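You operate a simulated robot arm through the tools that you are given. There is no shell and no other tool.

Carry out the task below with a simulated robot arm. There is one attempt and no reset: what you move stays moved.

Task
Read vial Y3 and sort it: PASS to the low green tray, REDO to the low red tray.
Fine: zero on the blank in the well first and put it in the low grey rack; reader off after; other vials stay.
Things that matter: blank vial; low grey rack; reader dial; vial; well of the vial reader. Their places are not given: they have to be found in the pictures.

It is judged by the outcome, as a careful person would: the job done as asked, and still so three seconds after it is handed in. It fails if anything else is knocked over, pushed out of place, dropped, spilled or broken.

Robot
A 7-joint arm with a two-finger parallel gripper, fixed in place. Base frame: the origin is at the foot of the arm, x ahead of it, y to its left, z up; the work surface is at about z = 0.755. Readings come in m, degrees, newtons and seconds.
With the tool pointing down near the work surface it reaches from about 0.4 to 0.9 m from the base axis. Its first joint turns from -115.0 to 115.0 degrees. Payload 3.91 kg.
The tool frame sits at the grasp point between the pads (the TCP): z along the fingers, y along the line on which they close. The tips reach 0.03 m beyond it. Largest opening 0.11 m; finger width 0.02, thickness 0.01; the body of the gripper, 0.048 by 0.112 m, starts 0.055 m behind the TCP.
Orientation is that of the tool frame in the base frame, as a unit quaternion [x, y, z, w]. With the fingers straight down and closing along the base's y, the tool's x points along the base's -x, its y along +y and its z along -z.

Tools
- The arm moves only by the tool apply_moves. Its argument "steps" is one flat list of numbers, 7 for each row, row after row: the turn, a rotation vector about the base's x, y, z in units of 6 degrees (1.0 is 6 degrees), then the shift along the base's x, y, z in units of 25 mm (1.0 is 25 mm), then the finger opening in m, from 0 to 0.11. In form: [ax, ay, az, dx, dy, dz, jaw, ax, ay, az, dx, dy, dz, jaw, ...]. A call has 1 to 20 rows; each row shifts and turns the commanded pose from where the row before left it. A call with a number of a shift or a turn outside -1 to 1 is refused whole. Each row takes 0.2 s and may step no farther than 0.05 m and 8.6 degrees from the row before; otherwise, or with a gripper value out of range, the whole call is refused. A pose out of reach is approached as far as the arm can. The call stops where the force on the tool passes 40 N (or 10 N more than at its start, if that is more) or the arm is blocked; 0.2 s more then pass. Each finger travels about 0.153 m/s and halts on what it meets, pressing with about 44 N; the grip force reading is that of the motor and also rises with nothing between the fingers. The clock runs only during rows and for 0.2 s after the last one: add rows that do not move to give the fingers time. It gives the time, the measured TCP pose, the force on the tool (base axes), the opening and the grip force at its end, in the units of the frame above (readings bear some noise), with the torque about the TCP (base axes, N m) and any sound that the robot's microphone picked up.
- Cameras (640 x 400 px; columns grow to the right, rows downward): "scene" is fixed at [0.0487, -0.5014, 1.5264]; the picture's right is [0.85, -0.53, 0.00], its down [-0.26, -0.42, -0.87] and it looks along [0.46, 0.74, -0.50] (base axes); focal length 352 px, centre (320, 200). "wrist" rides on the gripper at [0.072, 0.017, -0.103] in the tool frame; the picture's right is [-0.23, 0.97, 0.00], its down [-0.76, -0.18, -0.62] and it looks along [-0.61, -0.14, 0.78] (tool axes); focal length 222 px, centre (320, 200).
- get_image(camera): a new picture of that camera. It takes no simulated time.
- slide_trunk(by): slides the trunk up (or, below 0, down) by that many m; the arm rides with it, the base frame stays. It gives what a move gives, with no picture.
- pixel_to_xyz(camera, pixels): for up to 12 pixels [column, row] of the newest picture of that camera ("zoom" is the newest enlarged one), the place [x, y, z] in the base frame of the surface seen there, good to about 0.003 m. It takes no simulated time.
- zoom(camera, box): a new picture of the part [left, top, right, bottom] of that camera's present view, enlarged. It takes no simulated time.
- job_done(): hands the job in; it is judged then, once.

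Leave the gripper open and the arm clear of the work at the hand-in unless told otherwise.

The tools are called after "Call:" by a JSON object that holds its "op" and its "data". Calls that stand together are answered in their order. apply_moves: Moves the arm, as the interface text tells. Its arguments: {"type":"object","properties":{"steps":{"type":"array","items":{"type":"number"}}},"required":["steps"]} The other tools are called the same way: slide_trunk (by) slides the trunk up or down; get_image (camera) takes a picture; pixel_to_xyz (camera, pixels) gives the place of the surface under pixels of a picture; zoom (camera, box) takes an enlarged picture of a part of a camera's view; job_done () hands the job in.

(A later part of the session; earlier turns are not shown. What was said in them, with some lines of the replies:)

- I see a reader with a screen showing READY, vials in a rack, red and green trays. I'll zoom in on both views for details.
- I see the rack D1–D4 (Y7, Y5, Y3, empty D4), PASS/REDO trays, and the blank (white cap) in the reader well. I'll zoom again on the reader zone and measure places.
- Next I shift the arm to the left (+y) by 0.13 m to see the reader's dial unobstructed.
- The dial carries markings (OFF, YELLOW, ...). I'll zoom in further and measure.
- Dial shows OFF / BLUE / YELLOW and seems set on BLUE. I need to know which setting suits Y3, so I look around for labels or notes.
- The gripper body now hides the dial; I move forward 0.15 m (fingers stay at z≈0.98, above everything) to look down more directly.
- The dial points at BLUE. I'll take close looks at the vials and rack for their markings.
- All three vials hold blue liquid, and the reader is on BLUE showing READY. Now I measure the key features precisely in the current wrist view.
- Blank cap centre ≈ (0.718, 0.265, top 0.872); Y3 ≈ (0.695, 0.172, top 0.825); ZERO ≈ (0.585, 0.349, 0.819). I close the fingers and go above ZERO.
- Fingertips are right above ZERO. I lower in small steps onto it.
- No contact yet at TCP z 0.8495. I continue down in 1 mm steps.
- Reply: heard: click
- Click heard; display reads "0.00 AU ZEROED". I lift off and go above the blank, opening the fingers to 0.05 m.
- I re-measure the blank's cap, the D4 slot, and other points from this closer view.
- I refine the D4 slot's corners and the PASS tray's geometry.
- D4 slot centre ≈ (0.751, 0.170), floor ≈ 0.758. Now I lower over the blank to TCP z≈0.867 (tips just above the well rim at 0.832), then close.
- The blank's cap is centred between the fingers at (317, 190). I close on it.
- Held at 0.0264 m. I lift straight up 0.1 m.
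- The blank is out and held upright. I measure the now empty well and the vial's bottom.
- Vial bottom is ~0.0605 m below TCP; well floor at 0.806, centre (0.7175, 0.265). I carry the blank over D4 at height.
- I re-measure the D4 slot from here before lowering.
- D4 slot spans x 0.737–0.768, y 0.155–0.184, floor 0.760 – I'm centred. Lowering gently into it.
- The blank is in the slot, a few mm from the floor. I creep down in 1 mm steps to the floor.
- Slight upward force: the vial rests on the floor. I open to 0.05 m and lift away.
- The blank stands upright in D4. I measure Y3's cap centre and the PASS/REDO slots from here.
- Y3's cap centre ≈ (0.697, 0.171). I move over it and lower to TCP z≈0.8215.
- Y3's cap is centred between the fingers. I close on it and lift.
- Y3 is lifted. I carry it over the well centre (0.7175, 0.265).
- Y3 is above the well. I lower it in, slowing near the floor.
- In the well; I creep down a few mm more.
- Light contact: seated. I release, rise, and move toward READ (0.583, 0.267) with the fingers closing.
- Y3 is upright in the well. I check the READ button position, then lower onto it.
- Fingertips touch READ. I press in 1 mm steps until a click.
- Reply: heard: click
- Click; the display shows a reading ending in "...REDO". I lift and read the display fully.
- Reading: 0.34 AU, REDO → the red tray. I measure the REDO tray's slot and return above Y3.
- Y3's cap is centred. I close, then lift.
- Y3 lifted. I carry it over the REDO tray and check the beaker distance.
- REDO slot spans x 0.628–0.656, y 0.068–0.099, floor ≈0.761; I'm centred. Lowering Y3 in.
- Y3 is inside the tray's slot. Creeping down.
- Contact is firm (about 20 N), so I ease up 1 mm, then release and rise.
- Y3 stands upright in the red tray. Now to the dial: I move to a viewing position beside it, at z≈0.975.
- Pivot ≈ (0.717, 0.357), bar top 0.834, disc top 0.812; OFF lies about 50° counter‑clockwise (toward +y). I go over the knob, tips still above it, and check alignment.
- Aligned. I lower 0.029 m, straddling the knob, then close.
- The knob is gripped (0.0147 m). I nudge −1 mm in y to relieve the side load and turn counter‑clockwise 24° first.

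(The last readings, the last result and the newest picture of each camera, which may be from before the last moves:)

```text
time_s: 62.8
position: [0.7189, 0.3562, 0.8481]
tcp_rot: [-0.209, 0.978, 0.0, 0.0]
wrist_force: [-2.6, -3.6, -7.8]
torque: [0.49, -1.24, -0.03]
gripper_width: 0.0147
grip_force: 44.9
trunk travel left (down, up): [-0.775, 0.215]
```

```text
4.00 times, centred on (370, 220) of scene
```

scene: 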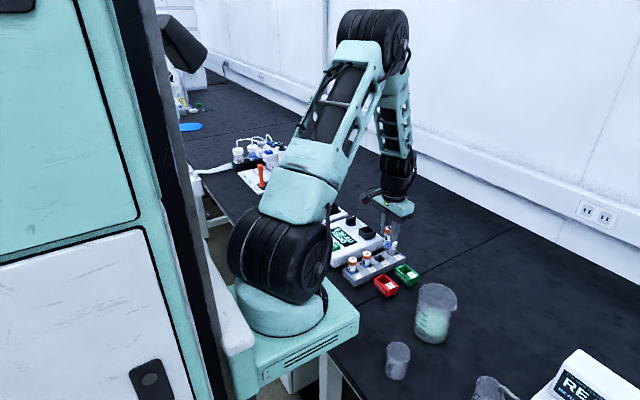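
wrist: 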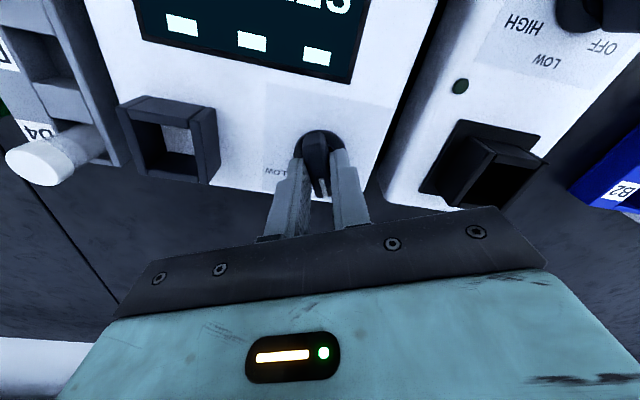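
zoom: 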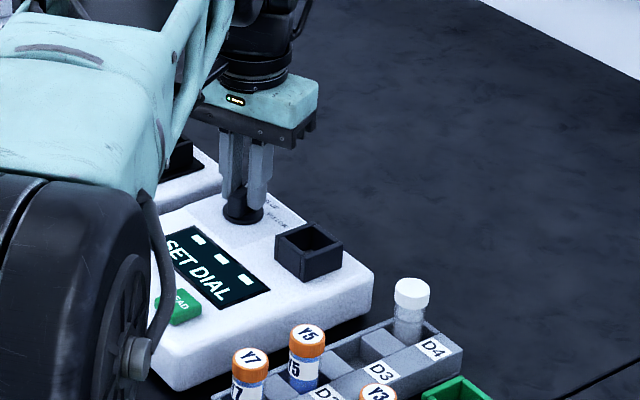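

The display shows "SET DIAL" (between positions) — the knob is turning. I continue another 24°.

Call:
{"op": "apply_moves", "data": {"steps": [0, 0, 0.7, 0, 0, 0, 0.006, 0, 0, 0.7, 0, 0, 0, 0.006, 0, 0, 0.7, 0, 0, 0, 0.006, 0, 0, 0.7, 0, 0, 0, 0.006, 0, 0, 0.7, 0, 0, 0, 0.006, 0, 0, 0.5, 0, 0, 0, 0.006, 0, 0, 0, 0, 0, 0, 0.006]}}

Call:
{"op": "zoom", "data": {"camera": "scene", "box": [320, 170, 420, 270]}}

Call:
{"op": "get_image", "data": {"camera": "wrist"}}

```text
time_s: 64.4
position: [0.7173, 0.3573, 0.8483]
tcp_rot: [-0.407, 0.913, 0.0, 0.0]
wrist_force: [-2.9, 3.8, -6.5]
torque: [-0.4, 0.6, 0.07]
gripper_width: 0.0148
grip_force: 45.0
trunk travel left (down, up): [-0.775, 0.215]
```

```text
4.00 times, centred on (370, 220) of scene
```

zoom: 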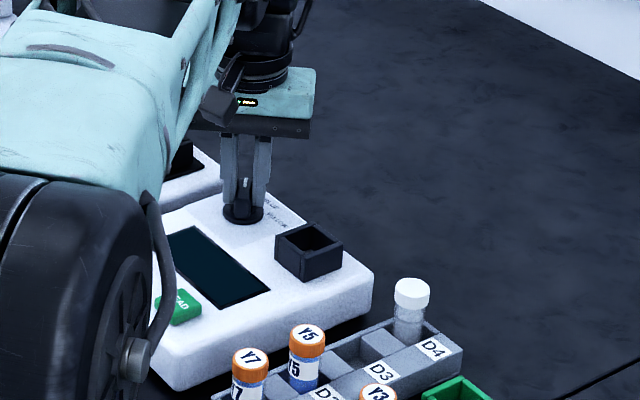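

```text
taken
```

wrist: 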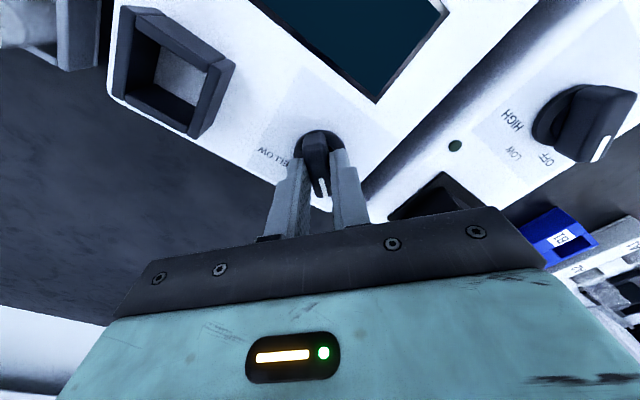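

The screen is dark: OFF. I release the knob and rise, then check.

Call:
{"op": "apply_moves", "data": {"steps": [0, 0, 0, 0, 0, 0, 0.03, 0, 0, 0, 0, 0, 0, 0.05, 0, 0, 0, 0, 0, 0, 0.05, 0, 0, 0, 0, 0, 0.5, 0.05, 0, 0, 0, 0, 0, 1, 0.05, 0, 0, 0, 0, 0, 1, 0.05, 0, 0, 0, 0, 0, 1, 0.05, 0, 0, 0, 0, 0, 1, 0.05, 0, 0, 0, 0, 0, 1, 0.05, 0, 0, 0, 0, 0, 0, 0.05]}}

Call:
{"op": "get_image", "data": {"camera": "wrist"}}

Call:
{"op": "zoom", "data": {"camera": "scene", "box": [320, 180, 440, 300]}}

```text
time_s: 66.6
position: [0.7208, 0.3552, 0.9853]
tcp_rot: [-0.406, 0.914, -0.001, -0.001]
wrist_force: [-0.4, -0.7, 1.0]
torque: [0.0, -0.02, -0.02]
gripper_width: 0.05
grip_force: 0.0
trunk travel left (down, up): [-0.775, 0.215]
```

```text
taken
```

wrist: 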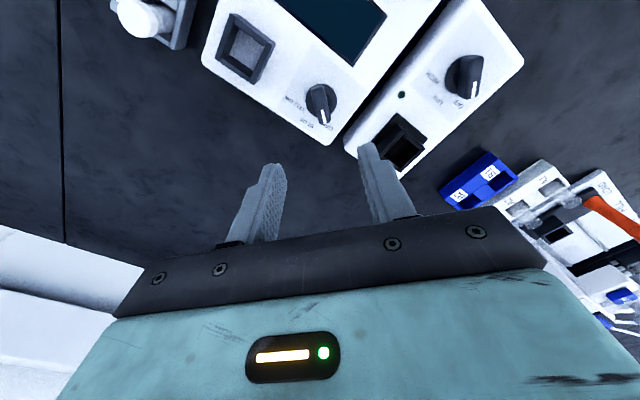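

```text
3.33 times, centred on (380, 240) of scene
```

zoom: 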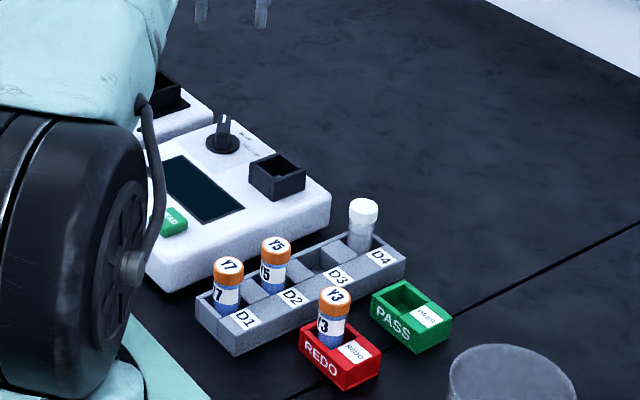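

I check the dial pointer closely.

Call:
{"op": "zoom", "data": {"camera": "wrist", "box": [270, 60, 370, 150]}}

Call:
{"op": "apply_moves", "data": {"steps": [0, 0, -1, -0.8, 0, 1, 0.08, 0, 0, -1, -0.8, 0, 1, 0.11, 0, 0, -1, -0.8, 0, 1, 0.11, 0, 0, -1, -0.8, 0, 1, 0.11, 0, 0, -1, -0.8, -0.5, 1, 0.11, 0, 0, -1, -0.8, -0.5, 1, 0.11, 0, 0, -1, -0.8, -0.5, 1, 0.11, 0, 0, -1, -0.8, -0.5, 0, 0.11, 0, 0, 0, 0, 0, 0, 0.11, 0, 0, 0, 0, 0, 0, 0.11]}}

Call:
{"op": "get_image", "data": {"camera": "wrist"}}

Call:
{"op": "zoom", "data": {"camera": "scene", "box": [310, 180, 470, 320]}}

```text
4.44 times, centred on (320, 105) of wrist
```

zoom: 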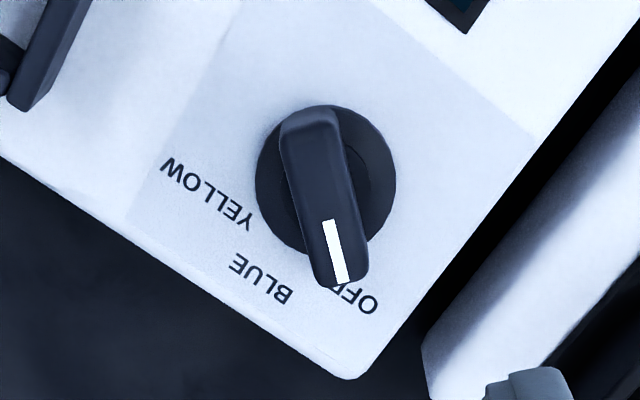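

```text
time_s: 68.8
position: [0.5603, 0.3053, 1.1602]
tcp_rot: [0.001, 1.0, 0.0, 0.0]
wrist_force: [0.4, 0.0, 0.8]
torque: [0.0, 0.0, 0.01]
gripper_width: 0.1099
grip_force: 0.1
trunk travel left (down, up): [-0.775, 0.215]
```

```text
taken
```

wrist: 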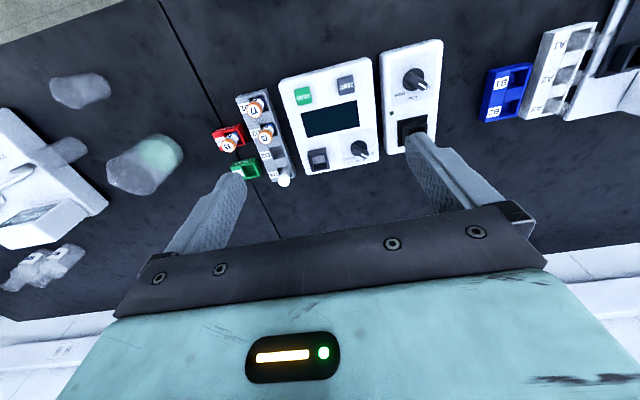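

```text
2.86 times, centred on (390, 250) of scene
```

zoom: 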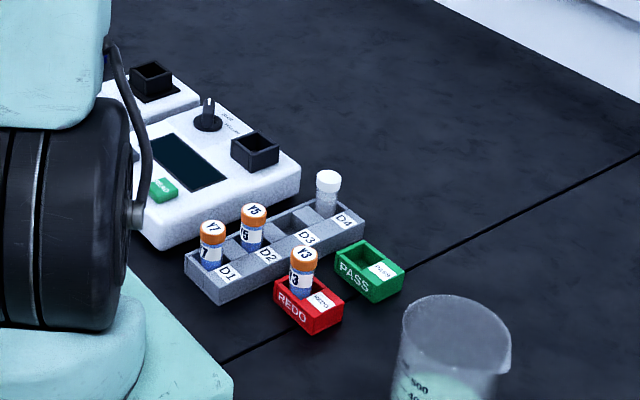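

Final state:
- **Reader:** the screen is dark and the dial is at OFF.
- **Blank:** upright in D4.
- **Y3:** in the red REDO tray, after reading 0.34 AU REDO.
- **Other vials:** Y5 and Y7 are untouched.
- **Arm:** clear of the work, gripper open.

I'm handing in now.

Call:
{"op": "job_done", "data": {}}

```text
The job is handed in.
```

Vial Y3 read 0.34 AU, REDO, and it now stands upright in the low red tray. The job has been handed in.

- **Zero:** I zeroed the reader on the blank first; the display showed 0.00 AU, ZEROED. The blank is now in slot D4 of the low grey rack.
- **Dial setting:** The dial was already on BLUE and the task named no setting, so I read Y3 on BLUE.
- **Reader off:** The dial is at OFF and the screen is dark.
- **Other vials:** Y5 and Y7 stayed in their slots, and nothing else was moved or knocked over.
- **Contact force:** Setting Y3 down in the tray pressed it to about 20 N. I eased off before releasing and saw no damage.

The gripper is open and the arm is clear of the work.
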